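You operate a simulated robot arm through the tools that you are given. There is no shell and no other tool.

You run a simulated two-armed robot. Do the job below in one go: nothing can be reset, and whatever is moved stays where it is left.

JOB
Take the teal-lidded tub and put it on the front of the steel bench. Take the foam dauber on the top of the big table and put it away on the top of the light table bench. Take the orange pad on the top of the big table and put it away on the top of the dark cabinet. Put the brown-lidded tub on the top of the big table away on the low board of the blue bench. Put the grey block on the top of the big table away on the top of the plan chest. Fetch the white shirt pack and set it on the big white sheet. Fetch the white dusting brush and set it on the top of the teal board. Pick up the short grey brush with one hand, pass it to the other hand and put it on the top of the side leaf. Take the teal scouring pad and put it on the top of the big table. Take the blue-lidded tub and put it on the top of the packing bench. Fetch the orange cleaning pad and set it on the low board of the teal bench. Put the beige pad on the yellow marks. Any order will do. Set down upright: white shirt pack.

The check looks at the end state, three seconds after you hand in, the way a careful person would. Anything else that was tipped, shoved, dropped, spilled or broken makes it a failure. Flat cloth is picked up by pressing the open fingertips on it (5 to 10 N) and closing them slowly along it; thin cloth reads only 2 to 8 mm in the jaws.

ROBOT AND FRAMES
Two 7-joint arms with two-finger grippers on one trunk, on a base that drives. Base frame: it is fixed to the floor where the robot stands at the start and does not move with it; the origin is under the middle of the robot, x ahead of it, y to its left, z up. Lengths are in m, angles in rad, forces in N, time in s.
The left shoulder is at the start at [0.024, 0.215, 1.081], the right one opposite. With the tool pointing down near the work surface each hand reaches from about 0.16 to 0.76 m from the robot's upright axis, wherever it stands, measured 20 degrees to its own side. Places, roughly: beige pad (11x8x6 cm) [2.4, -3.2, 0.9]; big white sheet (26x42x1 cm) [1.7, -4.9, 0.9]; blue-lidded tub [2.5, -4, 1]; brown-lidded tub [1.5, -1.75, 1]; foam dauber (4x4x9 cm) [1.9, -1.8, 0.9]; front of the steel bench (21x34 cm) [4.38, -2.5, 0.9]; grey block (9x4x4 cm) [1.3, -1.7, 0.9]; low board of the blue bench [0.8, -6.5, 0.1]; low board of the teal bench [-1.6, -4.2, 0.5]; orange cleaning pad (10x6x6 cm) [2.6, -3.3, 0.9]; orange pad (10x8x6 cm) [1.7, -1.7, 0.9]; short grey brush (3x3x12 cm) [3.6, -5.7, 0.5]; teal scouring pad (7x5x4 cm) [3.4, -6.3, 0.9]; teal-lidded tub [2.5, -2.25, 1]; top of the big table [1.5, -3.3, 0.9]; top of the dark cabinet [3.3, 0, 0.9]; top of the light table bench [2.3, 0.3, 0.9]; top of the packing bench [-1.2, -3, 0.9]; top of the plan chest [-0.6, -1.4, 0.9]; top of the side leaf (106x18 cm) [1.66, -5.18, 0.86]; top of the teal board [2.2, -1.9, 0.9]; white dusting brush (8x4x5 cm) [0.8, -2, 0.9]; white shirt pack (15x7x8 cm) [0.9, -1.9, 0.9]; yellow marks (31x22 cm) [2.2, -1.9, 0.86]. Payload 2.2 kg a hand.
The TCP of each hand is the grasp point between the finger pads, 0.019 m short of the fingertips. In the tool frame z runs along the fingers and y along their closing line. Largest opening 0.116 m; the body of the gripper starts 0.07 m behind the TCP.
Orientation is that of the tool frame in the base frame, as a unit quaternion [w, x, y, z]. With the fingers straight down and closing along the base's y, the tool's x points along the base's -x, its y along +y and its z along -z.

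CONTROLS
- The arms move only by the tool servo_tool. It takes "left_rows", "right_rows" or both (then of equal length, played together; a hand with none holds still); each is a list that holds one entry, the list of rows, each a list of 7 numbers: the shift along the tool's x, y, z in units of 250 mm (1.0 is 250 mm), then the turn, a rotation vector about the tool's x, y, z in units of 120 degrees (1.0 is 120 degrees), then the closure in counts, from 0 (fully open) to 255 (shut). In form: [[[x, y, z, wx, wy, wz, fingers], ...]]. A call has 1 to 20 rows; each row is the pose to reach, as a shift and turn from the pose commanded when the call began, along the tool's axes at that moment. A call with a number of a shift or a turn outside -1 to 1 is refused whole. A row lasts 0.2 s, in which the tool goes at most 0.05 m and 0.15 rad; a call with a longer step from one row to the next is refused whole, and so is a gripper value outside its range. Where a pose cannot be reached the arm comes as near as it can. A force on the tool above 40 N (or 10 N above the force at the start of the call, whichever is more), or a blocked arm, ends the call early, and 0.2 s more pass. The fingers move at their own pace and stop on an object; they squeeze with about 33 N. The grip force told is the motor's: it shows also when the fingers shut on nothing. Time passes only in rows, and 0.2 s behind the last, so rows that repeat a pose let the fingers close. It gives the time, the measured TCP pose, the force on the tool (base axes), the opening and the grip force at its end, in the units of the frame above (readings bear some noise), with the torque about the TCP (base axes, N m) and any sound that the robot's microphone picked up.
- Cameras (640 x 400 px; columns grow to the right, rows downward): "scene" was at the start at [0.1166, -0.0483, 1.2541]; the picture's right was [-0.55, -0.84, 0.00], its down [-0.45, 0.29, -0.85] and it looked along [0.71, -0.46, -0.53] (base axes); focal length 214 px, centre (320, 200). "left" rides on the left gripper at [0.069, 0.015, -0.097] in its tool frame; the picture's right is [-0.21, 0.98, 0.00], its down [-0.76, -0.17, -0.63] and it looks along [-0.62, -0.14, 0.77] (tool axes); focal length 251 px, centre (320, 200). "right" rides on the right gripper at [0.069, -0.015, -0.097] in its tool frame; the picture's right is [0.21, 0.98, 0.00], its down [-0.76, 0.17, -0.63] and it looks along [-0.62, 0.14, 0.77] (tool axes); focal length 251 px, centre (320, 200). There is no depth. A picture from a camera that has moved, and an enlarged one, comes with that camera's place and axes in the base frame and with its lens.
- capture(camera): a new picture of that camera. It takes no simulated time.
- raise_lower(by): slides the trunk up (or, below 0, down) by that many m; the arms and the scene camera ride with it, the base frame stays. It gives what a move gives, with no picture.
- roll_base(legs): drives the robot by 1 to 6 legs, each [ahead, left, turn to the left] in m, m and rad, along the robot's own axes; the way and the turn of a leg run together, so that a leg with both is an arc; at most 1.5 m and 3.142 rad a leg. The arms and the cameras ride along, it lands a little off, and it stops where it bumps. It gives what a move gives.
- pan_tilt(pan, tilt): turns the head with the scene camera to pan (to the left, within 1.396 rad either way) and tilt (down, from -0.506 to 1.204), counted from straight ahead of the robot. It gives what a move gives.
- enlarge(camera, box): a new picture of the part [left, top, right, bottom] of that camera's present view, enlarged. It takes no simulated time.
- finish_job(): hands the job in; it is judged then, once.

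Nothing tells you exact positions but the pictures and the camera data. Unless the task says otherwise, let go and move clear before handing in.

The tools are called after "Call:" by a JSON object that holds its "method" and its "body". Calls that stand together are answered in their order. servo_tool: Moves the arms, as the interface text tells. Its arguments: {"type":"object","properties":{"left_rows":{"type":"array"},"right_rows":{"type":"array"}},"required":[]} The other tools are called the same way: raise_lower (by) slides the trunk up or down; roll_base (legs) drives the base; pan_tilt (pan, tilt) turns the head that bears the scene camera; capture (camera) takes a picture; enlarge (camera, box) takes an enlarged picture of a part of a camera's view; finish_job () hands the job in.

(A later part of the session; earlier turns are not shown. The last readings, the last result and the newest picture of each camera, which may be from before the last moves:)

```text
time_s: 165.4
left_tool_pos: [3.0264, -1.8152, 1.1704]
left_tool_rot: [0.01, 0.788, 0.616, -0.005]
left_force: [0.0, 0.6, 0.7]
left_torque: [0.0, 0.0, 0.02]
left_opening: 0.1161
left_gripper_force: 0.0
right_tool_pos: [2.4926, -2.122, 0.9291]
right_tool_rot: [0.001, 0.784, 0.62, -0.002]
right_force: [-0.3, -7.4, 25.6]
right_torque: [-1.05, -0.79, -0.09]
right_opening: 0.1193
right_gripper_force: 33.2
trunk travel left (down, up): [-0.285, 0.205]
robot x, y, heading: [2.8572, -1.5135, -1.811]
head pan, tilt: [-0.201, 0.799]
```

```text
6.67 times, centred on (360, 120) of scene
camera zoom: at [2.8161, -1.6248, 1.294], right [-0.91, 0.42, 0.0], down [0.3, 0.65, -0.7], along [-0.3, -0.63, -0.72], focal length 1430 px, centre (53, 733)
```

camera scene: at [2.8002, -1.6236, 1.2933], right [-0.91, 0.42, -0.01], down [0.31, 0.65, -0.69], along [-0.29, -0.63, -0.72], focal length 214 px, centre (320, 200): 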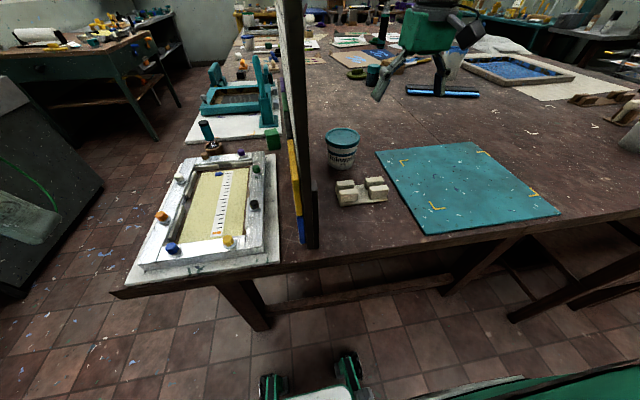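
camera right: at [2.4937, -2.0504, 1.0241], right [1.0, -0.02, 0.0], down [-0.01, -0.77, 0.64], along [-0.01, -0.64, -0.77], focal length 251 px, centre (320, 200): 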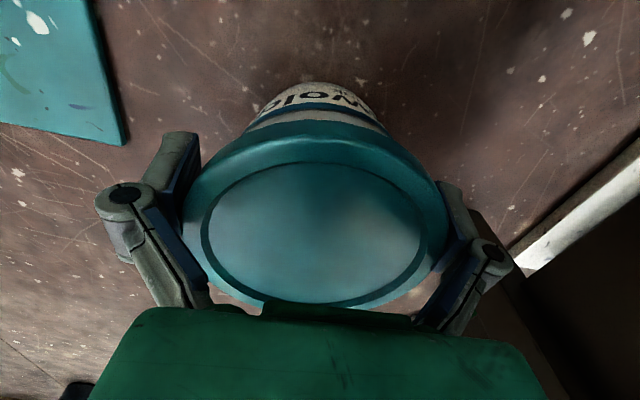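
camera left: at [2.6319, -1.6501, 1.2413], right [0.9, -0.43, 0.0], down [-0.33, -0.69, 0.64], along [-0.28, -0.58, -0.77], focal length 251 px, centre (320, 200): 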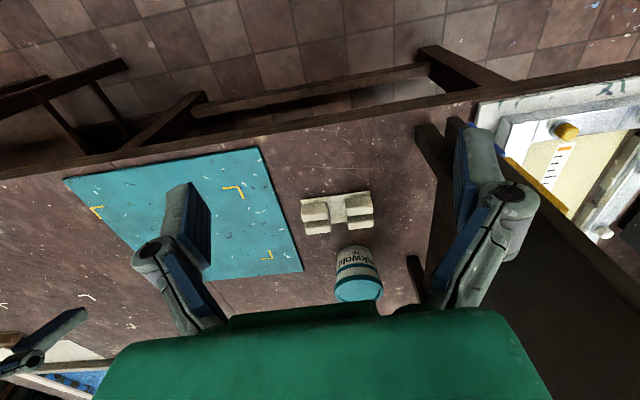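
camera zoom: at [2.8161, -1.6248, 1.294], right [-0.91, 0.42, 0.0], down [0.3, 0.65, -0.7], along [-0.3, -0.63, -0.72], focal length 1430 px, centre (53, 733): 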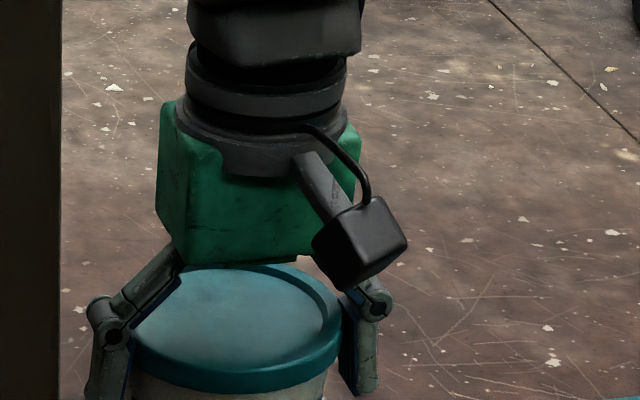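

The lid's rim is pressing on the finger links, so I'm too deep. I'll reopen, rise about 2 cm so the pads meet the lid rim itself, and close again.

Call:
{"method": "servo_tool", "body": {"right_rows": [[[0, 0, 0, 0, 0, 0, 150], [0, 0, 0, 0, 0, 0, 60], [0, 0, 0, 0, 0, 0, 0], [0, 0, 0, 0, 0, 0, 0], [0, 0, -0.04, 0, 0, 0, 0], [0, 0, -0.08, 0, 0, 0, 0], [0, 0, -0.08, 0, 0, 0, 0]]]}}

Call:
{"method": "capture", "body": {"camera": "right"}}

Call:
{"method": "enlarge", "body": {"camera": "scene", "box": [310, 90, 410, 170]}}

```text
time_s: 167.0
left_tool_pos: [3.0274, -1.8167, 1.1703]
left_tool_rot: [0.009, 0.788, 0.616, -0.004]
left_force: [-0.8, -0.8, -0.6]
left_torque: [-0.02, 0.0, 0.0]
left_opening: 0.116
left_gripper_force: 0.0
right_tool_pos: [2.4919, -2.1207, 0.9433]
right_tool_rot: [-0.002, 0.784, 0.62, 0.001]
right_force: [0.3, 0.7, -5.7]
right_torque: [0.04, -0.01, -0.04]
right_opening: 0.1192
right_gripper_force: 33.2
trunk travel left (down, up): [-0.285, 0.205]
robot x, y, heading: [2.8563, -1.5089, -1.81]
head pan, tilt: [-0.201, 0.799]
```

```text
taken
camera right: at [2.493, -2.0514, 1.04], right [1.0, -0.02, 0.0], down [-0.01, -0.78, 0.63], along [-0.01, -0.63, -0.78], focal length 251 px, centre (320, 200)
```

right: 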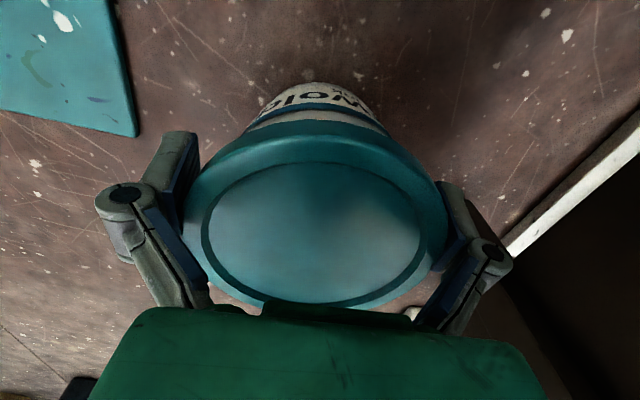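

```text
5.00 times, centred on (360, 130) of scene
camera zoom: at [2.8127, -1.6288, 1.2932], right [-0.91, 0.42, 0.0], down [0.3, 0.65, -0.69], along [-0.3, -0.63, -0.72], focal length 1072 px, centre (120, 550)
```

zoom: 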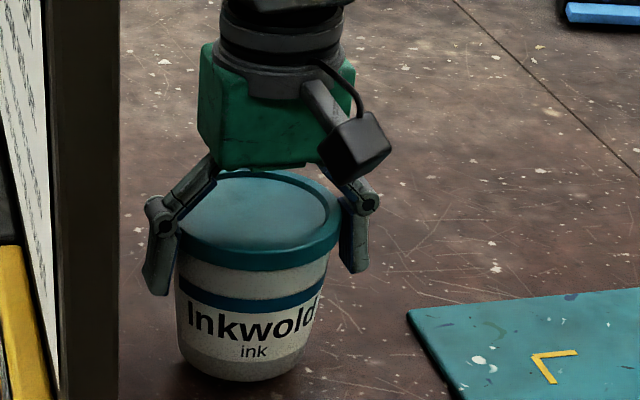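

The tub is wedged between the wide-open fingers (opening 0.119, about 5.7 N weight), so it's firmly held already. I'll carry it like this and deal with the release at the bench using the second hand if needed. Lift straight up.

Call:
{"method": "servo_tool", "body": {"right_rows": [[[0, 0, -0.05, 0, 0, 0, 60], [0, 0, -0.1, 0, 0, 0, 60], [0, 0, -0.2, 0, 0, 0, 60], [0, 0, -0.3, 0, 0, 0, 60], [0, 0, -0.4, 0, 0, 0, 60], [0, 0, -0.5, 0, 0, 0, 60], [0, 0, -0.6, 0, 0, 0, 60], [0, 0, -0.7, 0, 0, 0, 60], [0, 0, -0.75, 0, 0, 0, 60], [0, 0, -0.8, 0, 0, 0, 60], [0, 0, -0.8, 0, 0, 0, 60]]]}}

Call:
{"method": "capture", "body": {"camera": "scene"}}

Call:
{"method": "capture", "body": {"camera": "right"}}

```text
time_s: 169.4
left_tool_pos: [3.0268, -1.817, 1.1708]
left_tool_rot: [0.009, 0.788, 0.616, -0.004]
left_force: [0.0, -0.7, -0.5]
left_torque: [-0.02, 0.02, -0.01]
left_opening: 0.1161
left_gripper_force: 0.1
right_tool_pos: [2.4904, -2.1225, 1.1441]
right_tool_rot: [-0.001, 0.784, 0.62, 0.001]
right_force: [0.3, 0.6, -4.5]
right_torque: [0.1, -0.04, -0.03]
right_opening: 0.1166
right_gripper_force: 33.1
trunk travel left (down, up): [-0.285, 0.205]
robot x, y, heading: [2.8578, -1.5121, -1.807]
head pan, tilt: [-0.201, 0.799]
```

```text
taken
camera scene: at [2.8127, -1.6287, 1.2933], right [-0.91, 0.42, 0.0], down [0.3, 0.65, -0.69], along [-0.3, -0.63, -0.72], focal length 214 px, centre (320, 200)
```

scene: 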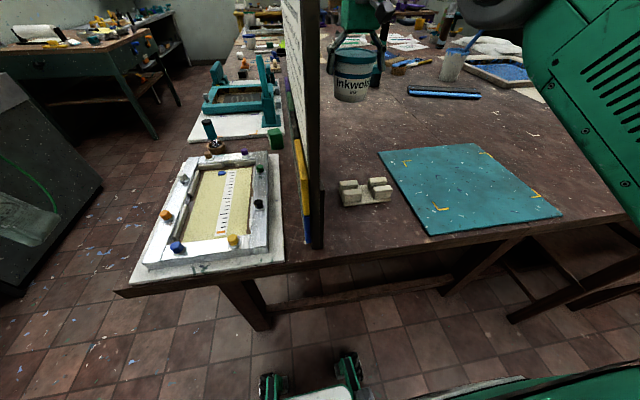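

```text
taken
camera right: at [2.4913, -2.053, 1.2403], right [1.0, -0.02, 0.0], down [-0.01, -0.78, 0.63], along [-0.01, -0.63, -0.78], focal length 251 px, centre (320, 200)
```

right: 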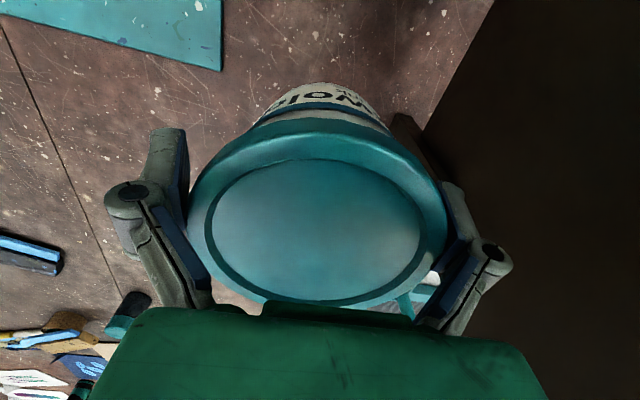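

Held and lifted. I'll back well clear of the divider, then drive around the table corner toward the steel bench.

Call:
{"method": "roll_base", "body": {"legs": [[-0.6, 0, 0], [0, 0, 1.17]]}}

Call:
{"method": "pan_tilt", "body": {"pan": 0.0, "tilt": 0.5}}

Call:
{"method": "capture", "body": {"camera": "scene"}}

Call:
{"method": "capture", "body": {"camera": "right"}}

```text
time_s: 175.7
left_tool_pos: [3.3448, -0.8922, 1.1709]
left_tool_rot: [0.01, 0.312, 0.95, 0.001]
left_force: [-0.1, -0.1, 0.6]
left_torque: [-0.04, 0.03, -0.01]
left_opening: 0.1161
left_gripper_force: 0.1
right_tool_pos: [3.4235, -1.5048, 1.1441]
right_tool_rot: [-0.001, 0.308, 0.951, -0.001]
right_force: [0.0, -0.7, -5.2]
right_torque: [0.06, 0.07, 0.0]
right_opening: 0.1163
right_gripper_force: 33.5
trunk travel left (down, up): [-0.285, 0.205]
robot x, y, heading: [3.0024, -0.9363, -0.627]
head pan, tilt: [-0.201, 0.799]
```

```text
time_s: 176.5
left_tool_pos: [3.3423, -0.8907, 1.1719]
left_tool_rot: [0.011, 0.312, 0.95, 0.0]
left_force: [0.5, -0.3, 0.1]
left_torque: [0.01, 0.03, 0.03]
left_opening: 0.1161
left_gripper_force: 0.1
right_tool_pos: [3.4202, -1.5036, 1.1463]
right_tool_rot: [0.001, 0.308, 0.951, -0.001]
right_force: [-0.6, 0.9, -5.5]
right_torque: [0.0, 0.07, -0.02]
right_opening: 0.1161
right_gripper_force: 33.0
trunk travel left (down, up): [-0.285, 0.205]
robot x, y, heading: [3.001, -0.9301, -0.635]
head pan, tilt: [0.0, 0.499]
```

```text
taken
camera scene: at [3.1083, -1.009, 1.3192], right [-0.59, -0.81, 0.0], down [-0.39, 0.28, -0.88], along [0.71, -0.52, -0.48], focal length 214 px, centre (320, 200)
```

scene: 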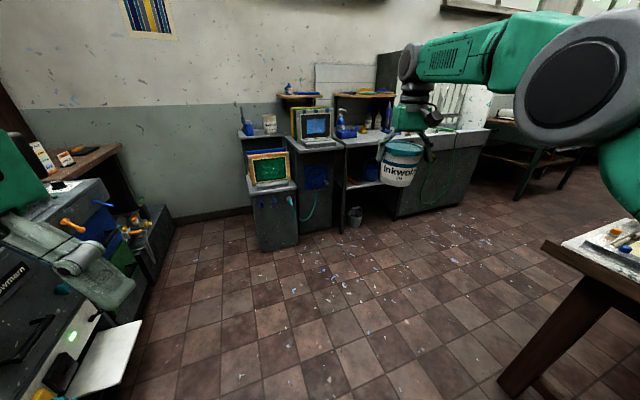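

```text
taken
camera right: at [3.3557, -1.4755, 1.2429], right [0.4, 0.92, 0.0], down [0.71, -0.31, 0.63], along [0.58, -0.25, -0.77], focal length 251 px, centre (320, 200)
```

right: 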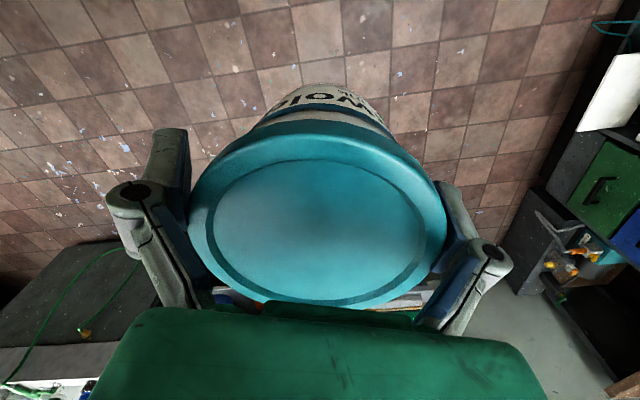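

The tub stays held. Drive on to the steel bench.

Call:
{"method": "roll_base", "body": {"legs": [[0.62, 0, 0], [0, 0, -0.7], [0.9, 0, 0], [0, 0, 1.12]]}}

Call:
{"method": "pan_tilt", "body": {"pan": 0.0, "tilt": 0.7}}

Call:
{"method": "capture", "body": {"camera": "scene"}}

Call:
{"method": "capture", "body": {"camera": "right"}}

```text
time_s: 188.8
left_tool_pos: [3.9966, -1.9633, 1.1705]
left_tool_rot: [0.01, 0.104, 0.995, 0.003]
left_force: [-0.7, -0.3, -0.2]
left_torque: [-0.03, 0.02, -0.01]
left_opening: 0.1163
left_gripper_force: 0.0
right_tool_pos: [4.3213, -2.4888, 1.146]
right_tool_rot: [0.001, 0.099, 0.995, -0.002]
right_force: [-0.3, 0.0, -5.8]
right_torque: [0.02, 0.08, 0.04]
right_opening: 0.1156
right_gripper_force: 32.8
trunk travel left (down, up): [-0.285, 0.205]
robot x, y, heading: [3.7076, -2.1395, -0.208]
head pan, tilt: [0.0, 0.499]
```

```text
time_s: 189.6
left_tool_pos: [3.9929, -1.9617, 1.1709]
left_tool_rot: [0.012, 0.103, 0.995, 0.002]
left_force: [0.3, 0.0, 0.6]
left_torque: [-0.02, -0.01, 0.0]
left_opening: 0.1157
left_gripper_force: 0.0
right_tool_pos: [4.3184, -2.4892, 1.1481]
right_tool_rot: [0.002, 0.099, 0.995, -0.001]
right_force: [-0.7, 0.5, -4.9]
right_torque: [0.0, 0.09, 0.03]
right_opening: 0.1153
right_gripper_force: 33.2
trunk travel left (down, up): [-0.285, 0.205]
robot x, y, heading: [3.7029, -2.1374, -0.202]
head pan, tilt: [0.0, 0.7]
```

```text
taken
camera scene: at [3.8265, -2.166, 1.3016], right [-0.2, -0.98, 0.0], down [-0.63, 0.13, -0.76], along [0.75, -0.15, -0.65], focal length 214 px, centre (320, 200)
```

scene: 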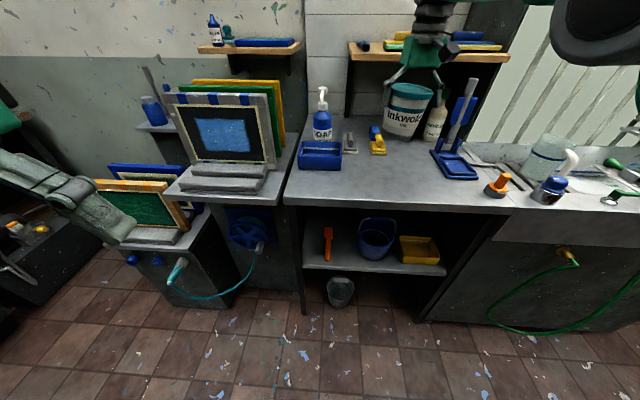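

```text
taken
camera right: at [4.2475, -2.4899, 1.2448], right [-0.02, 1.0, 0.0], down [0.77, 0.01, 0.64], along [0.64, 0.01, -0.77], focal length 251 px, centre (320, 200)
```

right: 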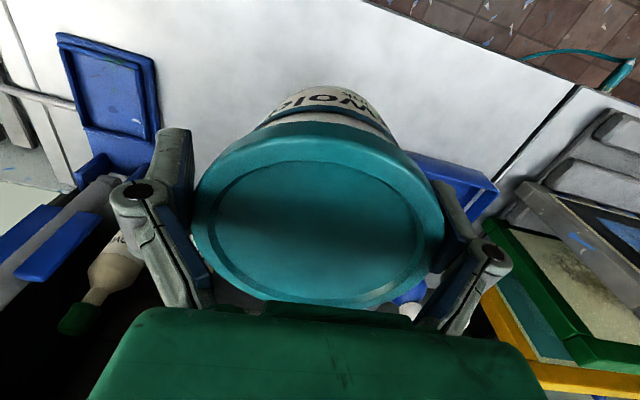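

The tub is over the steel bench, whose front strip is free. I'll ease forward 7 cm so the tub is over the middle of the front zone, then lower.

Call:
{"method": "roll_base", "body": {"legs": [[0.07, 0, 0]]}}

Call:
{"method": "servo_tool", "body": {"right_rows": [[[0, 0, 0.06, 0, 0, 0, 60], [0, 0, 0.14, 0, 0, 0, 60], [0, 0, 0.22, 0, 0, 0, 60], [0, 0, 0.3, 0, 0, 0, 60], [0, 0, 0.38, 0, 0, 0, 60], [0, 0, 0.46, 0, 0, 0, 60], [0, 0, 0.5, 0, 0, 0, 60], [0, 0, 0.5, 0, 0, 0, 60]]]}}

Call:
{"method": "capture", "body": {"camera": "scene"}}

Call:
{"method": "capture", "body": {"camera": "right"}}

```text
time_s: 190.6
left_tool_pos: [4.0601, -1.9769, 1.1717]
left_tool_rot: [0.012, 0.105, 0.994, 0.003]
left_force: [0.5, -0.3, -0.7]
left_torque: [0.01, 0.03, 0.01]
left_opening: 0.1161
left_gripper_force: 0.0
right_tool_pos: [4.3869, -2.5013, 1.1476]
right_tool_rot: [0.001, 0.1, 0.995, 0.0]
right_force: [0.5, -1.1, -6.1]
right_torque: [-0.01, 0.09, 0.04]
right_opening: 0.1154
right_gripper_force: 33.7
trunk travel left (down, up): [-0.285, 0.205]
robot x, y, heading: [3.7725, -2.1565, -0.201]
head pan, tilt: [0.0, 0.7]
```

```text
time_s: 192.4
left_tool_pos: [4.0581, -1.9769, 1.173]
left_tool_rot: [0.012, 0.104, 0.994, 0.003]
left_force: [-0.5, -0.7, -0.1]
left_torque: [0.03, 0.0, 0.0]
left_opening: 0.116
left_gripper_force: 0.0
right_tool_pos: [4.3858, -2.5027, 1.0245]
right_tool_rot: [0.001, 0.1, 0.995, -0.001]
right_force: [-0.1, 0.8, -5.6]
right_torque: [-0.01, 0.04, 0.0]
right_opening: 0.1153
right_gripper_force: 33.1
trunk travel left (down, up): [-0.285, 0.205]
robot x, y, heading: [3.7697, -2.1544, -0.207]
head pan, tilt: [0.0, 0.7]
```

```text
taken
camera scene: at [3.8946, -2.1801, 1.3015], right [-0.2, -0.98, 0.0], down [-0.63, 0.13, -0.76], along [0.75, -0.16, -0.65], focal length 214 px, centre (320, 200)
```

scene: 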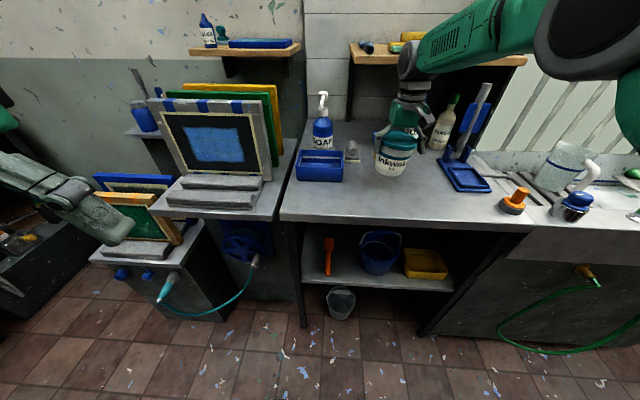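

```text
taken
camera right: at [4.3148, -2.5036, 1.1203], right [-0.02, 1.0, 0.0], down [0.77, 0.01, 0.64], along [0.64, 0.01, -0.77], focal length 251 px, centre (320, 200)
```

right: 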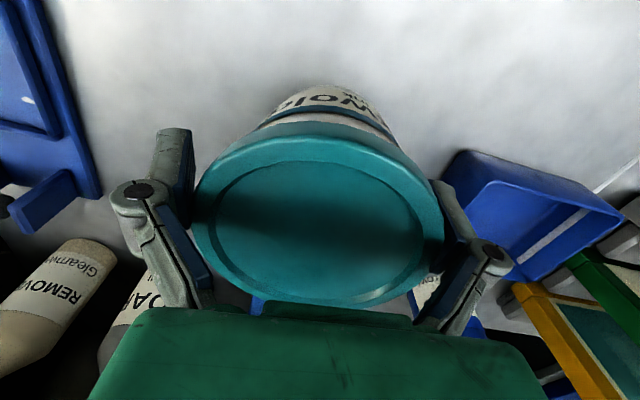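

Tub is over the middle of the front area. Lower in small steps to contact.

Call:
{"method": "servo_tool", "body": {"right_rows": [[[0, 0, 0.06, 0, 0, 0, 60], [0, 0, 0.12, 0, 0, 0, 60], [0, 0, 0.18, 0, 0, 0, 60], [0, 0, 0.18, 0, 0, 0, 60]]]}}

Call:
{"method": "servo_tool", "body": {"right_rows": [[[0, 0, 0.02, 0, 0, 0, 60], [0, 0, 0.04, 0, 0, 0, 60], [0, 0, 0.04, 0, 0, 0, 60]]]}}

Call:
{"method": "enlarge", "body": {"camera": "scene", "box": [350, 90, 450, 190]}}

```text
time_s: 193.4
left_tool_pos: [4.0583, -1.9767, 1.1723]
left_tool_rot: [0.013, 0.105, 0.994, 0.003]
left_force: [0.9, 0.3, -0.3]
left_torque: [0.01, -0.01, 0.01]
left_opening: 0.116
left_gripper_force: 0.2
right_tool_pos: [4.385, -2.5031, 0.9799]
right_tool_rot: [0.002, 0.099, 0.995, -0.001]
right_force: [0.6, -0.3, -4.5]
right_torque: [-0.03, 0.05, -0.02]
right_opening: 0.1129
right_gripper_force: 33.1
trunk travel left (down, up): [-0.285, 0.205]
robot x, y, heading: [3.7725, -2.1592, -0.204]
head pan, tilt: [0.0, 0.7]
```

```text
time_s: 194.2
left_tool_pos: [4.0561, -1.9741, 1.1733]
left_tool_rot: [0.013, 0.105, 0.994, 0.002]
left_force: [0.5, 0.0, 0.6]
left_torque: [0.02, 0.0, 0.03]
left_opening: 0.1161
left_gripper_force: 0.0
right_tool_pos: [4.3846, -2.5007, 0.9772]
right_tool_rot: [0.008, 0.099, 0.995, -0.001]
right_force: [1.9, 3.4, 30.4]
right_torque: [-0.96, -0.11, 0.07]
right_opening: 0.1191
right_gripper_force: 32.9
trunk travel left (down, up): [-0.285, 0.205]
robot x, y, heading: [3.774, -2.1545, -0.202]
head pan, tilt: [0.0, 0.7]
```

```text
4.00 times, centred on (400, 140) of scene
camera zoom: at [3.8888, -2.1748, 1.3025], right [-0.2, -0.98, 0.0], down [-0.63, 0.13, -0.77], along [0.75, -0.16, -0.64], focal length 858 px, centre (0, 440)
```

zoom: 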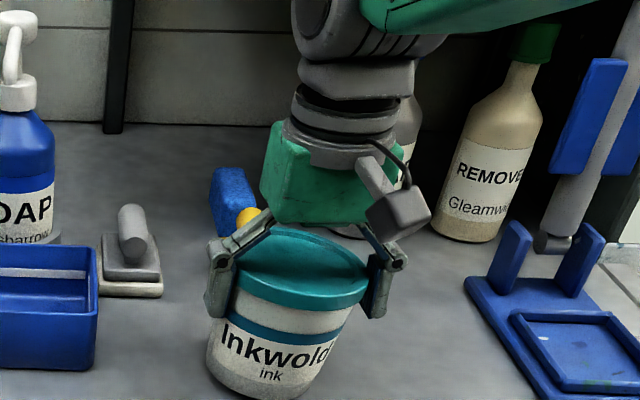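

It touches the bench. I'll open fully and rise slowly in tiny steps to see whether the lid slides free of the fingers.

Call:
{"method": "servo_tool", "body": {"right_rows": [[[0, 0, -0.02, 0, 0, 0, 0], [0, 0, -0.04, 0, 0, 0, 0], [0, 0, -0.04, 0, 0, 0, 0]]]}}

Call:
{"method": "servo_tool", "body": {"right_rows": [[[0, 0, -0.02, 0, 0, 0, 0], [0, 0, -0.03, 0, 0, 0, 0], [0, 0, -0.03, 0, 0, 0, 0]]]}}

Call:
{"method": "enlarge", "body": {"camera": "scene", "box": [350, 90, 450, 190]}}

Call:
{"method": "capture", "body": {"camera": "right"}}

```text
time_s: 195.0
left_tool_pos: [4.0569, -1.9772, 1.1733]
left_tool_rot: [0.014, 0.104, 0.994, 0.003]
left_force: [0.0, -0.5, 0.0]
left_torque: [0.0, 0.0, 0.0]
left_opening: 0.1159
left_gripper_force: 0.0
right_tool_pos: [4.3833, -2.5049, 0.9793]
right_tool_rot: [0.0, 0.1, 0.995, -0.001]
right_force: [-0.1, -0.1, 0.8]
right_torque: [0.01, 0.02, 0.0]
right_opening: 0.1158
right_gripper_force: 0.0
trunk travel left (down, up): [-0.285, 0.205]
robot x, y, heading: [3.7712, -2.1588, -0.204]
head pan, tilt: [0.0, 0.7]
```

```text
time_s: 195.8
left_tool_pos: [4.0571, -1.9762, 1.1733]
left_tool_rot: [0.013, 0.105, 0.994, 0.003]
left_force: [-0.5, 0.2, -0.8]
left_torque: [0.0, 0.0, -0.01]
left_opening: 0.1159
left_gripper_force: 0.0
right_tool_pos: [4.3841, -2.5032, 0.9866]
right_tool_rot: [0.002, 0.099, 0.995, -0.001]
right_force: [0.7, 1.1, 0.7]
right_torque: [-0.02, -0.03, -0.02]
right_opening: 0.116
right_gripper_force: 0.0
trunk travel left (down, up): [-0.285, 0.205]
robot x, y, heading: [3.7629, -2.1571, -0.202]
head pan, tilt: [0.0, 0.7]
```

```text
4.00 times, centred on (400, 140) of scene
camera zoom: at [3.8937, -2.1794, 1.3016], right [-0.2, -0.98, 0.0], down [-0.63, 0.13, -0.76], along [0.75, -0.16, -0.65], focal length 858 px, centre (0, 440)
```

zoom: 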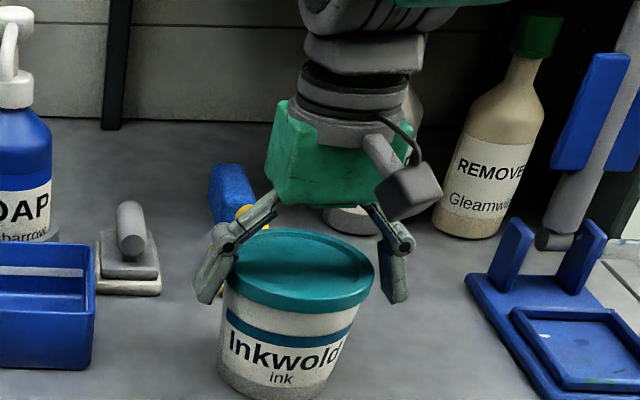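

```text
taken
camera right: at [4.3136, -2.5045, 1.0826], right [-0.02, 1.0, 0.0], down [0.77, 0.01, 0.64], along [0.64, 0.01, -0.77], focal length 251 px, centre (320, 200)
```

right: 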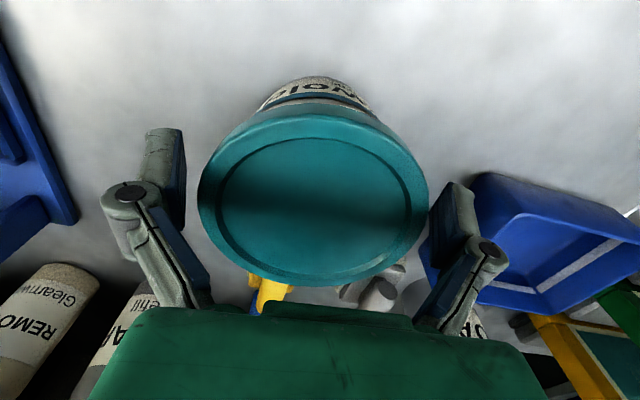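

The tub is free and standing. Rise straight up.

Call:
{"method": "servo_tool", "body": {"right_rows": [[[0, 0, -0.06, 0, 0, 0, 0], [0, 0, -0.14, 0, 0, 0, 0], [0, 0, -0.24, 0, 0, 0, 0], [0, 0, -0.36, 0, 0, 0, 0], [0, 0, -0.48, 0, 0, 0, 0], [0, 0, -0.6, 0, 0, 0, 0], [0, 0, -0.72, 0, 0, 0, 0]]]}}

Call:
{"method": "enlarge", "body": {"camera": "scene", "box": [270, 60, 510, 260]}}

```text
time_s: 197.4
left_tool_pos: [4.0572, -1.9761, 1.1731]
left_tool_rot: [0.013, 0.105, 0.994, 0.004]
left_force: [1.6, 0.1, 0.6]
left_torque: [0.01, 0.0, -0.01]
left_opening: 0.1161
left_gripper_force: 0.1
right_tool_pos: [4.3854, -2.5031, 1.1684]
right_tool_rot: [0.003, 0.1, 0.995, -0.001]
right_force: [0.1, 0.7, -0.6]
right_torque: [0.01, -0.03, -0.01]
right_opening: 0.1161
right_gripper_force: 0.0
trunk travel left (down, up): [-0.285, 0.205]
robot x, y, heading: [3.7682, -2.1542, -0.204]
head pan, tilt: [0.0, 0.7]
```

```text
2.00 times, centred on (390, 160) of scene
camera zoom: at [3.8933, -2.1793, 1.3016], right [-0.2, -0.98, 0.0], down [-0.63, 0.13, -0.76], along [0.75, -0.16, -0.65], focal length 429 px, centre (180, 280)
```

zoom: 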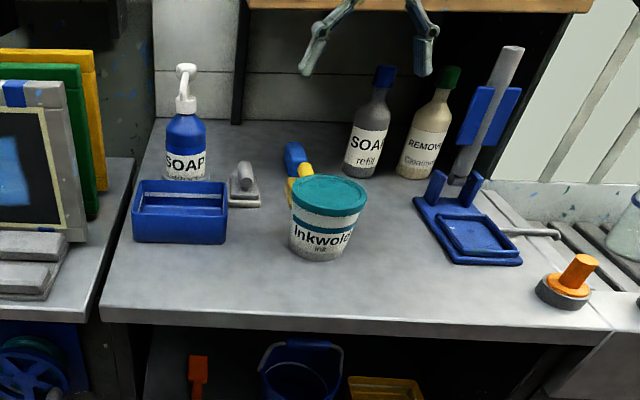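

Tub 1 is upright on the steel bench's front. Next: the beige pad and the orange cleaning pad on this side of the big table. I'll retract the right hand and drive toward them.

Call:
{"method": "servo_tool", "body": {"right_rows": [[[0.15, 0, 0, 0, 0, 0, 0], [0.3, 0, 0, 0, 0, 0, 0], [0.45, 0, 0, 0, 0, 0, 0], [0.6, 0, 0, 0, 0, 0, 0], [0.75, 0, 0, 0, 0, 0, 0], [0.9, 0, 0, 0, 0, 0, 0], [1.0, 0, 0, 0, 0, 0, 0], [1.0, 0, 0, 0, 0, 0, 0]]]}}

Call:
{"method": "roll_base", "body": {"legs": [[-0.1, 0, 0], [0, 0, -1.92], [0.95, 0, 0]]}}

Call:
{"method": "pan_tilt", "body": {"pan": -0.7, "tilt": 0.6}}

Call:
{"method": "capture", "body": {"camera": "scene"}}

```text
time_s: 199.2
left_tool_pos: [4.0576, -1.9792, 1.1712]
left_tool_rot: [0.013, 0.105, 0.994, 0.004]
left_force: [0.5, 0.0, -0.4]
left_torque: [0.0, 0.03, 0.0]
left_opening: 0.116
left_gripper_force: 0.0
right_tool_pos: [4.1386, -2.4561, 1.1637]
right_tool_rot: [0.001, 0.1, 0.995, 0.0]
right_force: [-0.2, -0.2, 0.5]
right_torque: [0.02, 0.01, -0.06]
right_opening: 0.1161
right_gripper_force: 0.0
trunk travel left (down, up): [-0.285, 0.205]
robot x, y, heading: [3.7712, -2.1583, -0.203]
head pan, tilt: [0.0, 0.7]
```

```text
time_s: 209.6
left_tool_pos: [3.165, -3.2373, 1.1718]
left_tool_rot: [0.01, 0.892, 0.451, -0.009]
left_force: [-0.5, 0.1, 0.0]
left_torque: [0.01, 0.01, -0.02]
left_opening: 0.116
left_gripper_force: 0.0
right_tool_pos: [2.6981, -3.1151, 1.1641]
right_tool_rot: [0.001, 0.891, 0.455, -0.003]
right_force: [-0.5, 0.2, 0.1]
right_torque: [-0.04, -0.01, 0.01]
right_opening: 0.1159
right_gripper_force: 0.0
trunk travel left (down, up): [-0.285, 0.205]
robot x, y, heading: [3.123, -2.8984, -2.206]
head pan, tilt: [0.0, 0.7]
```

```text
time_s: 210.7
left_tool_pos: [3.1653, -3.2364, 1.1739]
left_tool_rot: [0.01, 0.893, 0.451, -0.01]
left_force: [-0.1, -0.3, 0.2]
left_torque: [-0.01, -0.03, 0.0]
left_opening: 0.1162
left_gripper_force: 0.0
right_tool_pos: [2.6987, -3.1124, 1.1652]
right_tool_rot: [0.001, 0.89, 0.455, -0.003]
right_force: [-0.6, 0.4, -0.6]
right_torque: [0.02, 0.0, 0.01]
right_opening: 0.1159
right_gripper_force: 0.1
trunk travel left (down, up): [-0.285, 0.205]
robot x, y, heading: [3.1204, -2.8992, -2.206]
head pan, tilt: [-0.7, 0.6]
```

```text
taken
camera scene: at [3.0092, -2.9544, 1.3105], right [-0.24, 0.97, 0.0], down [0.55, 0.14, -0.82], along [-0.8, -0.2, -0.57], focal length 214 px, centre (320, 200)
```

scene: 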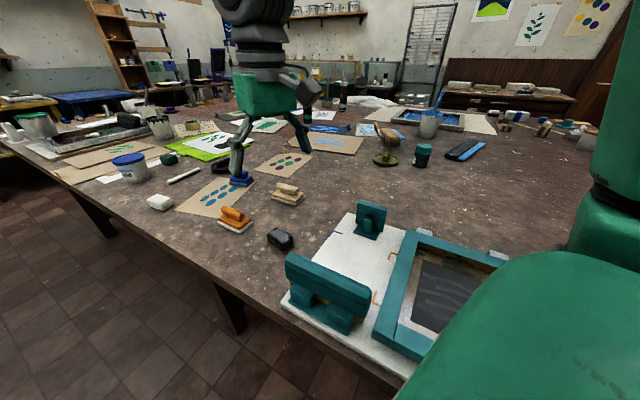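

I see the orange cleaning pad at about (2.58,-3.35) and the beige pad at about (2.39,-3.23). Driving into position facing this table side.

Call:
{"method": "roll_base", "body": {"legs": [[0, 0, 0.484], [0.465, 0, 0], [0, 0, -1.631]]}}

Call:
{"method": "pan_tilt", "body": {"pan": 0.0, "tilt": 0.8}}

Call:
{"method": "pan_tilt", "body": {"pan": 0.0, "tilt": 0.8}}

Call:
{"method": "capture", "body": {"camera": "scene"}}

Call:
{"method": "capture", "body": {"camera": "left"}}

Call:
{"method": "capture", "body": {"camera": "right"}}

```text
time_s: 218.8
left_tool_pos: [2.7593, -3.5247, 1.1721]
left_tool_rot: [0.002, 0.993, -0.119, -0.014]
left_force: [-0.2, -0.1, 0.7]
left_torque: [-0.01, 0.02, 0.01]
left_opening: 0.1161
left_gripper_force: 0.1
right_tool_pos: [2.6932, -3.0479, 1.1653]
right_tool_rot: [-0.002, 0.994, -0.114, -0.003]
right_force: [0.4, -0.5, 0.7]
right_torque: [-0.01, 0.04, -0.01]
right_opening: 0.1158
right_gripper_force: 0.1
trunk travel left (down, up): [-0.285, 0.205]
robot x, y, heading: [3.0534, -3.3561, 2.911]
head pan, tilt: [-0.7, 0.6]
```

```text
time_s: 219.9
left_tool_pos: [2.7606, -3.5261, 1.1731]
left_tool_rot: [0.002, 0.993, -0.119, -0.014]
left_force: [0.3, 0.7, -0.5]
left_torque: [-0.04, 0.0, 0.02]
left_opening: 0.116
left_gripper_force: 0.1
right_tool_pos: [2.6946, -3.0471, 1.1664]
right_tool_rot: [-0.001, 0.993, -0.114, -0.003]
right_force: [-0.4, 0.6, 0.5]
right_torque: [-0.01, 0.01, 0.01]
right_opening: 0.116
right_gripper_force: 0.1
trunk travel left (down, up): [-0.285, 0.205]
robot x, y, heading: [3.0475, -3.3537, 2.906]
head pan, tilt: [0.0, 0.799]
```

```text
time_s: 220.5
left_tool_pos: [2.7615, -3.5257, 1.1729]
left_tool_rot: [0.003, 0.993, -0.119, -0.015]
left_force: [0.4, -0.9, 0.3]
left_torque: [0.03, -0.01, 0.0]
left_opening: 0.1159
left_gripper_force: 0.1
right_tool_pos: [2.6948, -3.0473, 1.1658]
right_tool_rot: [-0.001, 0.993, -0.114, -0.003]
right_force: [-0.3, 0.3, -0.4]
right_torque: [-0.04, 0.0, 0.0]
right_opening: 0.1162
right_gripper_force: 0.0
trunk travel left (down, up): [-0.285, 0.205]
robot x, y, heading: [3.052, -3.3519, 2.91]
head pan, tilt: [0.0, 0.799]
```

```text
taken
camera scene: at [2.9307, -3.3258, 1.2936], right [0.23, 0.97, 0.0], down [0.7, -0.17, -0.7], along [-0.68, 0.16, -0.72], focal length 214 px, centre (320, 200)
```

scene: 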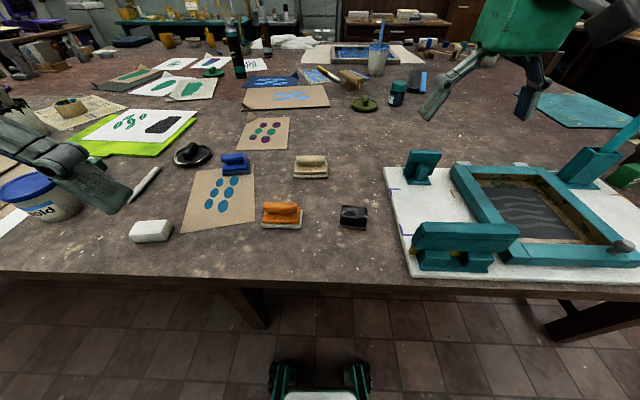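

```text
taken
camera left: at [2.8268, -3.5568, 1.2676], right [-0.44, -0.9, 0.02], down [-0.68, 0.34, 0.65], along [-0.59, 0.28, -0.76], focal length 251 px, centre (320, 200)
```

left: 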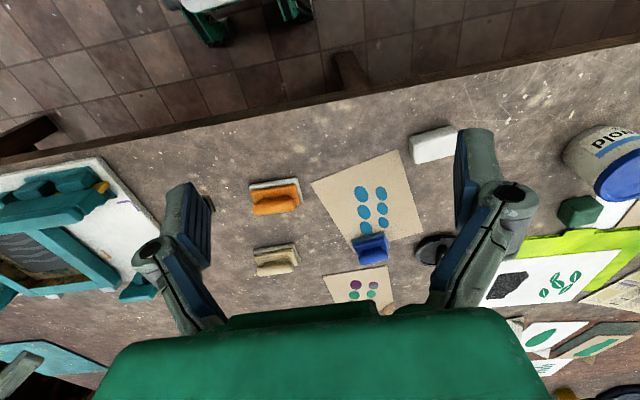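

```text
taken
camera right: at [2.7658, -3.0485, 1.2616], right [-0.01, -1.0, 0.0], down [-0.77, 0.01, 0.64], along [-0.64, 0.01, -0.77], focal length 251 px, centre (320, 200)
```

right: 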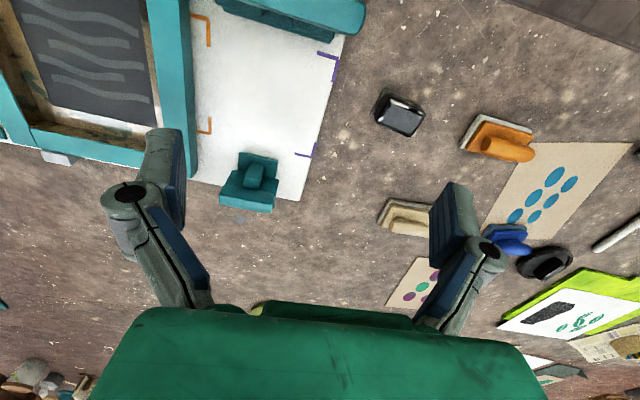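

Both pads have handles running parallel to the table edge. Left hand goes for the orange one first: move over it and level.

Call:
{"method": "servo_tool", "body": {"left_rows": [[[-0.13, -0.08, 0, 0.002, 0.007, 0, 0], [-0.26, -0.16, 0, 0.005, 0.014, 0, 0], [-0.39, -0.24, 0, 0.005, 0.014, 0, 0], [-0.52, -0.32, 0, 0.005, 0.014, 0, 0], [-0.65, -0.4, 0, 0.005, 0.014, 0, 0], [-0.78, -0.48, 0, 0.005, 0.014, 0, 0], [-0.904, -0.545, 0, 0.005, 0.014, 0, 0], [-0.904, -0.545, 0, 0.005, 0.014, 0, 0]]]}}

Call:
{"method": "servo_tool", "body": {"left_rows": [[[0, 0, 0, 0, 0, 0.068, 0], [0, 0, 0.06, 0, 0, 0.136, 0], [0, 0, 0.12, 0, 0, 0.204, 0], [0, 0, 0.18, 0, 0, 0.272, 0], [0, 0, 0.24, 0, 0, 0.34, 0], [0, 0, 0.3, 0, 0, 0.408, 0], [0, 0, 0.36, 0, 0, 0.476, 0], [0, 0, 0.42, 0, 0, 0.544, 0], [0, 0, 0.48, 0, 0, 0.612, 0], [0, 0, 0.54, 0, 0, 0.68, 0], [0, 0, 0.6, 0, 0, 0.697, 0], [0, 0, 0.6, 0, 0, 0.697, 0]]]}}

Call:
{"method": "capture", "body": {"camera": "left"}}

Call:
{"method": "enlarge", "body": {"camera": "scene", "box": [220, 120, 380, 240]}}

```text
time_s: 222.3
left_tool_pos: [2.5764, -3.3385, 1.1802]
left_tool_rot: [0.0, 0.993, -0.119, 0.0]
left_force: [0.1, -0.6, 0.3]
left_torque: [-0.04, 0.02, -0.01]
left_opening: 0.1159
left_gripper_force: 0.0
right_tool_pos: [2.696, -3.0464, 1.1664]
right_tool_rot: [0.0, 0.993, -0.115, -0.004]
right_force: [0.9, -0.7, 0.0]
right_torque: [-0.02, 0.02, -0.03]
right_opening: 0.1159
right_gripper_force: 0.1
trunk travel left (down, up): [-0.285, 0.205]
robot x, y, heading: [3.0491, -3.3565, 2.908]
head pan, tilt: [0.0, 0.799]
```

```text
time_s: 224.9
left_tool_pos: [2.5737, -3.3392, 1.0276]
left_tool_rot: [0.0, -0.66, 0.751, 0.0]
left_force: [0.4, 0.1, -0.8]
left_torque: [0.01, -0.02, 0.0]
left_opening: 0.116
left_gripper_force: 0.2
right_tool_pos: [2.6957, -3.0451, 1.1653]
right_tool_rot: [0.0, 0.993, -0.114, -0.004]
right_force: [-0.5, 0.1, 0.6]
right_torque: [-0.01, -0.01, 0.02]
right_opening: 0.116
right_gripper_force: 0.1
trunk travel left (down, up): [-0.285, 0.205]
robot x, y, heading: [3.0493, -3.3556, 2.908]
head pan, tilt: [0.0, 0.799]
```

```text
taken
camera left: at [2.5496, -3.4055, 1.1241], right [-0.94, 0.34, 0.0], down [0.26, 0.73, 0.63], along [0.22, 0.59, -0.77], focal length 251 px, centre (320, 200)
```

left: 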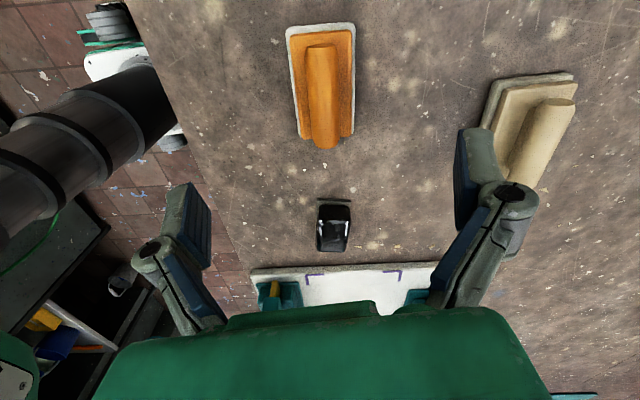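

```text
3.33 times, centred on (300, 180) of scene
camera zoom: at [2.9299, -3.3235, 1.2935], right [0.23, 0.97, 0.0], down [0.7, -0.17, -0.69], along [-0.68, 0.16, -0.72], focal length 715 px, centre (387, 267)
```

zoom: 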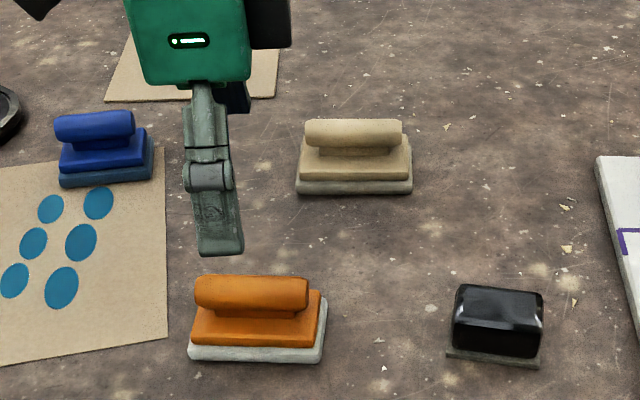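

Need a slight further turn to line up with the handle; then lower and grip.

Call:
{"method": "servo_tool", "body": {"left_rows": [[[0.01, 0.01, 0.08, 0, 0, 0.04, 0], [0.01, 0.01, 0.16, 0, 0, 0.083, 0], [0.01, 0.01, 0.26, 0, 0, 0.083, 0], [0.01, 0.01, 0.36, 0, 0, 0.083, 0], [0.01, 0.01, 0.44, 0, 0, 0.083, 0], [0.01, 0.01, 0.474, 0, 0, 0.083, 0], [0.01, 0.01, 0.474, 0, 0, 0.083, 100], [0.01, 0.01, 0.474, 0, 0, 0.083, 180], [0.01, 0.01, 0.474, 0, 0, 0.083, 255], [0.01, 0.01, 0.474, 0, 0, 0.083, 255], [0.01, 0.01, 0.474, 0, 0, 0.083, 255]]]}}

Call:
{"method": "capture", "body": {"camera": "left"}}

```text
time_s: 227.3
left_tool_pos: [2.5721, -3.34, 0.911]
left_tool_rot: [0.0, -0.593, 0.805, -0.001]
left_force: [-0.9, 0.2, 0.9]
left_torque: [-0.06, 0.09, -0.03]
left_opening: 0.0265
left_gripper_force: 32.9
right_tool_pos: [2.6949, -3.0456, 1.1665]
right_tool_rot: [-0.001, 0.993, -0.115, -0.004]
right_force: [-0.3, 0.0, -1.0]
right_torque: [0.02, 0.02, 0.01]
right_opening: 0.1163
right_gripper_force: 0.1
trunk travel left (down, up): [-0.285, 0.205]
robot x, y, heading: [3.0499, -3.3517, 2.906]
head pan, tilt: [0.0, 0.799]
```

```text
taken
camera left: at [2.5366, -3.4014, 1.0069], right [-0.87, 0.5, 0.0], down [0.38, 0.67, 0.63], along [0.31, 0.55, -0.77], focal length 251 px, centre (320, 200)
```

left: 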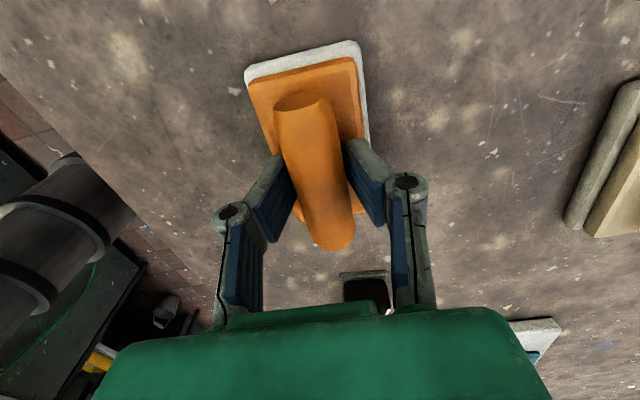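

Held. Lift it and move it aside to the left; then bring the right hand over the beige pad.

Call:
{"method": "servo_tool", "body": {"left_rows": [[[0, 0, -0.1, 0, 0, 0, 255], [0, 0, -0.22, 0, 0, 0, 255], [0, 0, -0.36, 0, 0, 0, 255], [0, 0, -0.5, 0, 0, 0, 255], [0.1, 0, -0.64, 0, 0, 0, 255], [0.22, 0, -0.78, 0, 0, 0, 255], [0.34, 0, -0.88, 0, 0, 0, 255], [0.46, 0, -0.95, 0, 0, 0, 255], [0.58, 0, -0.95, 0, 0, 0, 255], [0.66, 0, -0.95, 0, 0, 0, 255]]]}}

Call:
{"method": "servo_tool", "body": {"right_rows": [[[-0.1, 0.11, 0, 0, 0.003, 0, 0], [-0.2, 0.22, 0, 0, 0.003, 0, 0], [-0.3, 0.33, 0, 0, 0.003, 0, 0], [-0.4, 0.44, 0, 0, 0.003, 0, 0], [-0.51, 0.55, 0, 0, 0.003, 0, 0], [-0.61, 0.66, 0, 0, 0.003, 0, 0], [-0.72, 0.77, 0, 0, 0.003, 0, 0], [-0.82, 0.88, 0, 0, 0.003, 0, 0], [-0.92, 0.987, 0, 0, 0.003, 0, 0], [-0.92, 0.987, 0, 0, 0.003, 0, 0]]]}}

Call:
{"method": "servo_tool", "body": {"right_rows": [[[0, 0, 0, 0, 0, -0.068, 0], [0, 0, 0.06, 0, 0, -0.136, 0], [0, 0, 0.12, 0, 0, -0.204, 0], [0, 0, 0.18, 0, 0, -0.272, 0], [0, 0, 0.24, 0, 0, -0.34, 0], [0, 0, 0.3, 0, 0, -0.408, 0], [0, 0, 0.36, 0, 0, -0.476, 0], [0, 0, 0.42, 0, 0, -0.544, 0], [0, 0, 0.48, 0, 0, -0.612, 0], [0, 0, 0.54, 0, 0, -0.68, 0], [0, 0, 0.56, 0, 0, -0.714, 0], [0, 0, 0.56, 0, 0, -0.714, 0]]]}}

Call:
{"method": "capture", "body": {"camera": "right"}}

Call:
{"method": "capture", "body": {"camera": "scene"}}

```text
time_s: 229.5
left_tool_pos: [2.5217, -3.5017, 1.1465]
left_tool_rot: [0.003, -0.593, 0.805, -0.001]
left_force: [0.0, 0.2, -0.9]
left_torque: [-0.01, -0.01, 0.01]
left_opening: 0.0263
left_gripper_force: 32.4
right_tool_pos: [2.6937, -3.0475, 1.1656]
right_tool_rot: [-0.001, 0.993, -0.114, -0.003]
right_force: [0.0, -0.4, 0.3]
right_torque: [0.01, 0.02, -0.01]
right_opening: 0.1159
right_gripper_force: 0.1
trunk travel left (down, up): [-0.285, 0.205]
robot x, y, heading: [3.0496, -3.3559, 2.905]
head pan, tilt: [0.0, 0.799]
```

```text
time_s: 231.7
left_tool_pos: [2.5209, -3.4988, 1.146]
left_tool_rot: [0.001, -0.593, 0.805, -0.002]
left_force: [-0.3, 1.3, -0.8]
left_torque: [-0.06, 0.0, -0.02]
left_opening: 0.0265
left_gripper_force: 33.2
right_tool_pos: [2.4458, -3.2182, 1.162]
right_tool_rot: [0.001, 0.993, -0.117, 0.001]
right_force: [0.1, -0.1, -0.2]
right_torque: [0.0, 0.02, 0.0]
right_opening: 0.1157
right_gripper_force: 0.1
right hand out of reach, approached as far as the arm can: row 8, 9, 10
trunk travel left (down, up): [-0.285, 0.205]
robot x, y, heading: [3.0499, -3.3538, 2.907]
head pan, tilt: [0.0, 0.799]
```

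```text
time_s: 234.3
left_tool_pos: [2.522, -3.5018, 1.1469]
left_tool_rot: [0.002, -0.593, 0.805, 0.0]
left_force: [0.0, 0.5, -1.3]
left_torque: [0.02, -0.03, -0.02]
left_opening: 0.0265
left_gripper_force: 33.0
right_tool_pos: [2.4497, -3.2191, 1.0229]
right_tool_rot: [-0.001, 0.806, 0.592, 0.0]
right_force: [1.0, -0.1, 0.7]
right_torque: [0.0, -0.03, -0.03]
right_opening: 0.116
right_gripper_force: 0.0
trunk travel left (down, up): [-0.285, 0.205]
robot x, y, heading: [3.0523, -3.3569, 2.907]
head pan, tilt: [0.0, 0.799]
```

```text
taken
camera right: at [2.4557, -3.1493, 1.119], right [1.0, -0.09, 0.0], down [-0.07, -0.77, 0.63], along [-0.06, -0.63, -0.78], focal length 251 px, centre (320, 200)
```

right: 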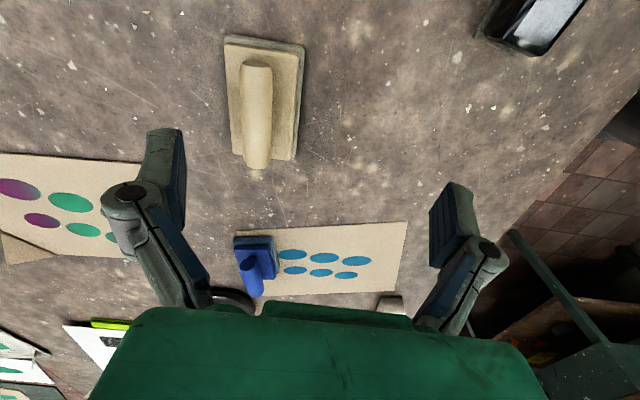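

```text
taken
camera scene: at [2.9276, -3.3265, 1.2933], right [0.23, 0.97, 0.0], down [0.7, -0.17, -0.69], along [-0.67, 0.16, -0.72], focal length 214 px, centre (320, 200)
```

scene: 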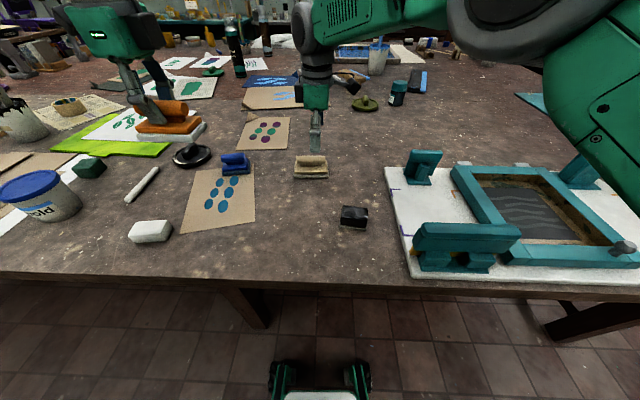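

The right hand ran short of reach at height; I'll lower it to just above the pad and try to reach the remaining 5 cm forward there.

Call:
{"method": "servo_tool", "body": {"right_rows": [[[0, 0, 0.1, 0, 0, 0, 0], [0, 0, 0.18, 0, 0, 0, 0], [0, 0, 0.22, 0, 0, 0, 0], [-0.03, -0.07, 0.22, 0, 0, -0.012, 0], [-0.06, -0.14, 0.22, 0, 0, -0.024, 0], [-0.096, -0.204, 0.22, 0, 0, -0.024, 0], [-0.096, -0.204, 0.22, 0, 0, -0.024, 0]]]}}

Call:
{"method": "capture", "body": {"camera": "right"}}

```text
time_s: 235.9
left_tool_pos: [2.5212, -3.4999, 1.1464]
left_tool_rot: [0.001, -0.592, 0.806, -0.001]
left_force: [0.3, 0.8, -1.2]
left_torque: [0.0, 0.04, 0.0]
left_opening: 0.0265
left_gripper_force: 33.2
right_tool_pos: [2.4078, -3.2229, 0.9663]
right_tool_rot: [0.0, 0.791, 0.612, 0.0]
right_force: [0.4, -0.1, -0.2]
right_torque: [-0.02, -0.01, 0.02]
right_opening: 0.1162
right_gripper_force: 0.1
right hand out of reach, approached as far as the arm can: row 6, 7
trunk travel left (down, up): [-0.285, 0.205]
robot x, y, heading: [3.0524, -3.355, 2.907]
head pan, tilt: [0.0, 0.799]
```

```text
taken
camera right: at [2.411, -3.1521, 1.0625], right [1.0, -0.04, 0.0], down [-0.03, -0.78, 0.63], along [-0.02, -0.63, -0.78], focal length 251 px, centre (320, 200)
```

right: 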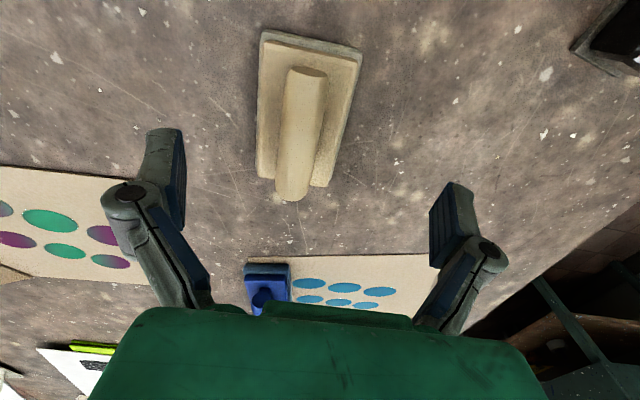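

About 1 cm short, acceptable once lower. Continue down with the remaining offset and grip.

Call:
{"method": "servo_tool", "body": {"right_rows": [[[0, -0.02, 0.06, 0, 0, 0, 0], [0, -0.04, 0.12, 0, 0, 0, 0], [0, -0.05, 0.18, 0, 0, 0, 0], [0, -0.05, 0.217, 0, 0, 0, 0], [0, -0.05, 0.217, 0, 0, 0, 0], [0, -0.05, 0.217, 0, 0, 0, 90], [0, -0.05, 0.217, 0, 0, 0, 130], [0, -0.05, 0.217, 0, 0, 0, 170], [0, -0.05, 0.217, 0, 0, 0, 255], [0, -0.05, 0.217, 0, 0, 0, 255], [0, -0.05, 0.217, 0, 0, 0, 255]]]}}

Call:
{"method": "capture", "body": {"camera": "right"}}

```text
time_s: 238.3
left_tool_pos: [2.5226, -3.5014, 1.1477]
left_tool_rot: [0.002, -0.593, 0.806, 0.0]
left_force: [0.5, 0.5, -1.7]
left_torque: [0.05, 0.04, -0.03]
left_opening: 0.026
left_gripper_force: 33.1
right_tool_pos: [2.4067, -3.216, 0.9114]
right_tool_rot: [-0.001, 0.791, 0.612, 0.001]
right_force: [-1.1, -1.0, 0.0]
right_torque: [0.01, 0.0, 0.02]
right_opening: 0.0266
right_gripper_force: 32.8
right hand out of reach, approached as far as the arm can: row 1, 2, 3, 4, 5, 6, 7, 8, 9, 10, 11
trunk travel left (down, up): [-0.285, 0.205]
robot x, y, heading: [3.0489, -3.3514, 2.91]
head pan, tilt: [0.0, 0.799]
```

```text
taken
camera right: at [2.4091, -3.1459, 1.0075], right [1.0, -0.04, 0.0], down [-0.03, -0.78, 0.63], along [-0.02, -0.63, -0.78], focal length 251 px, centre (320, 200)
```

right: 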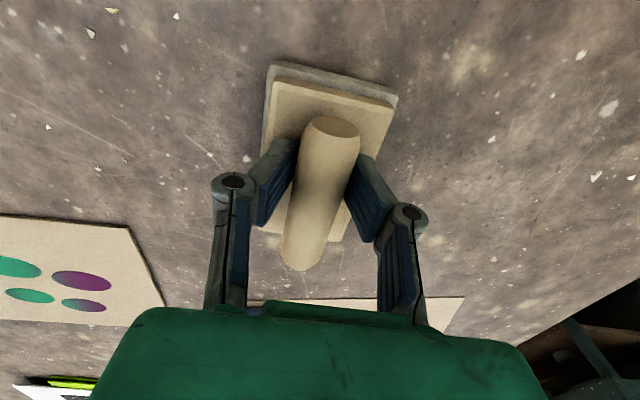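

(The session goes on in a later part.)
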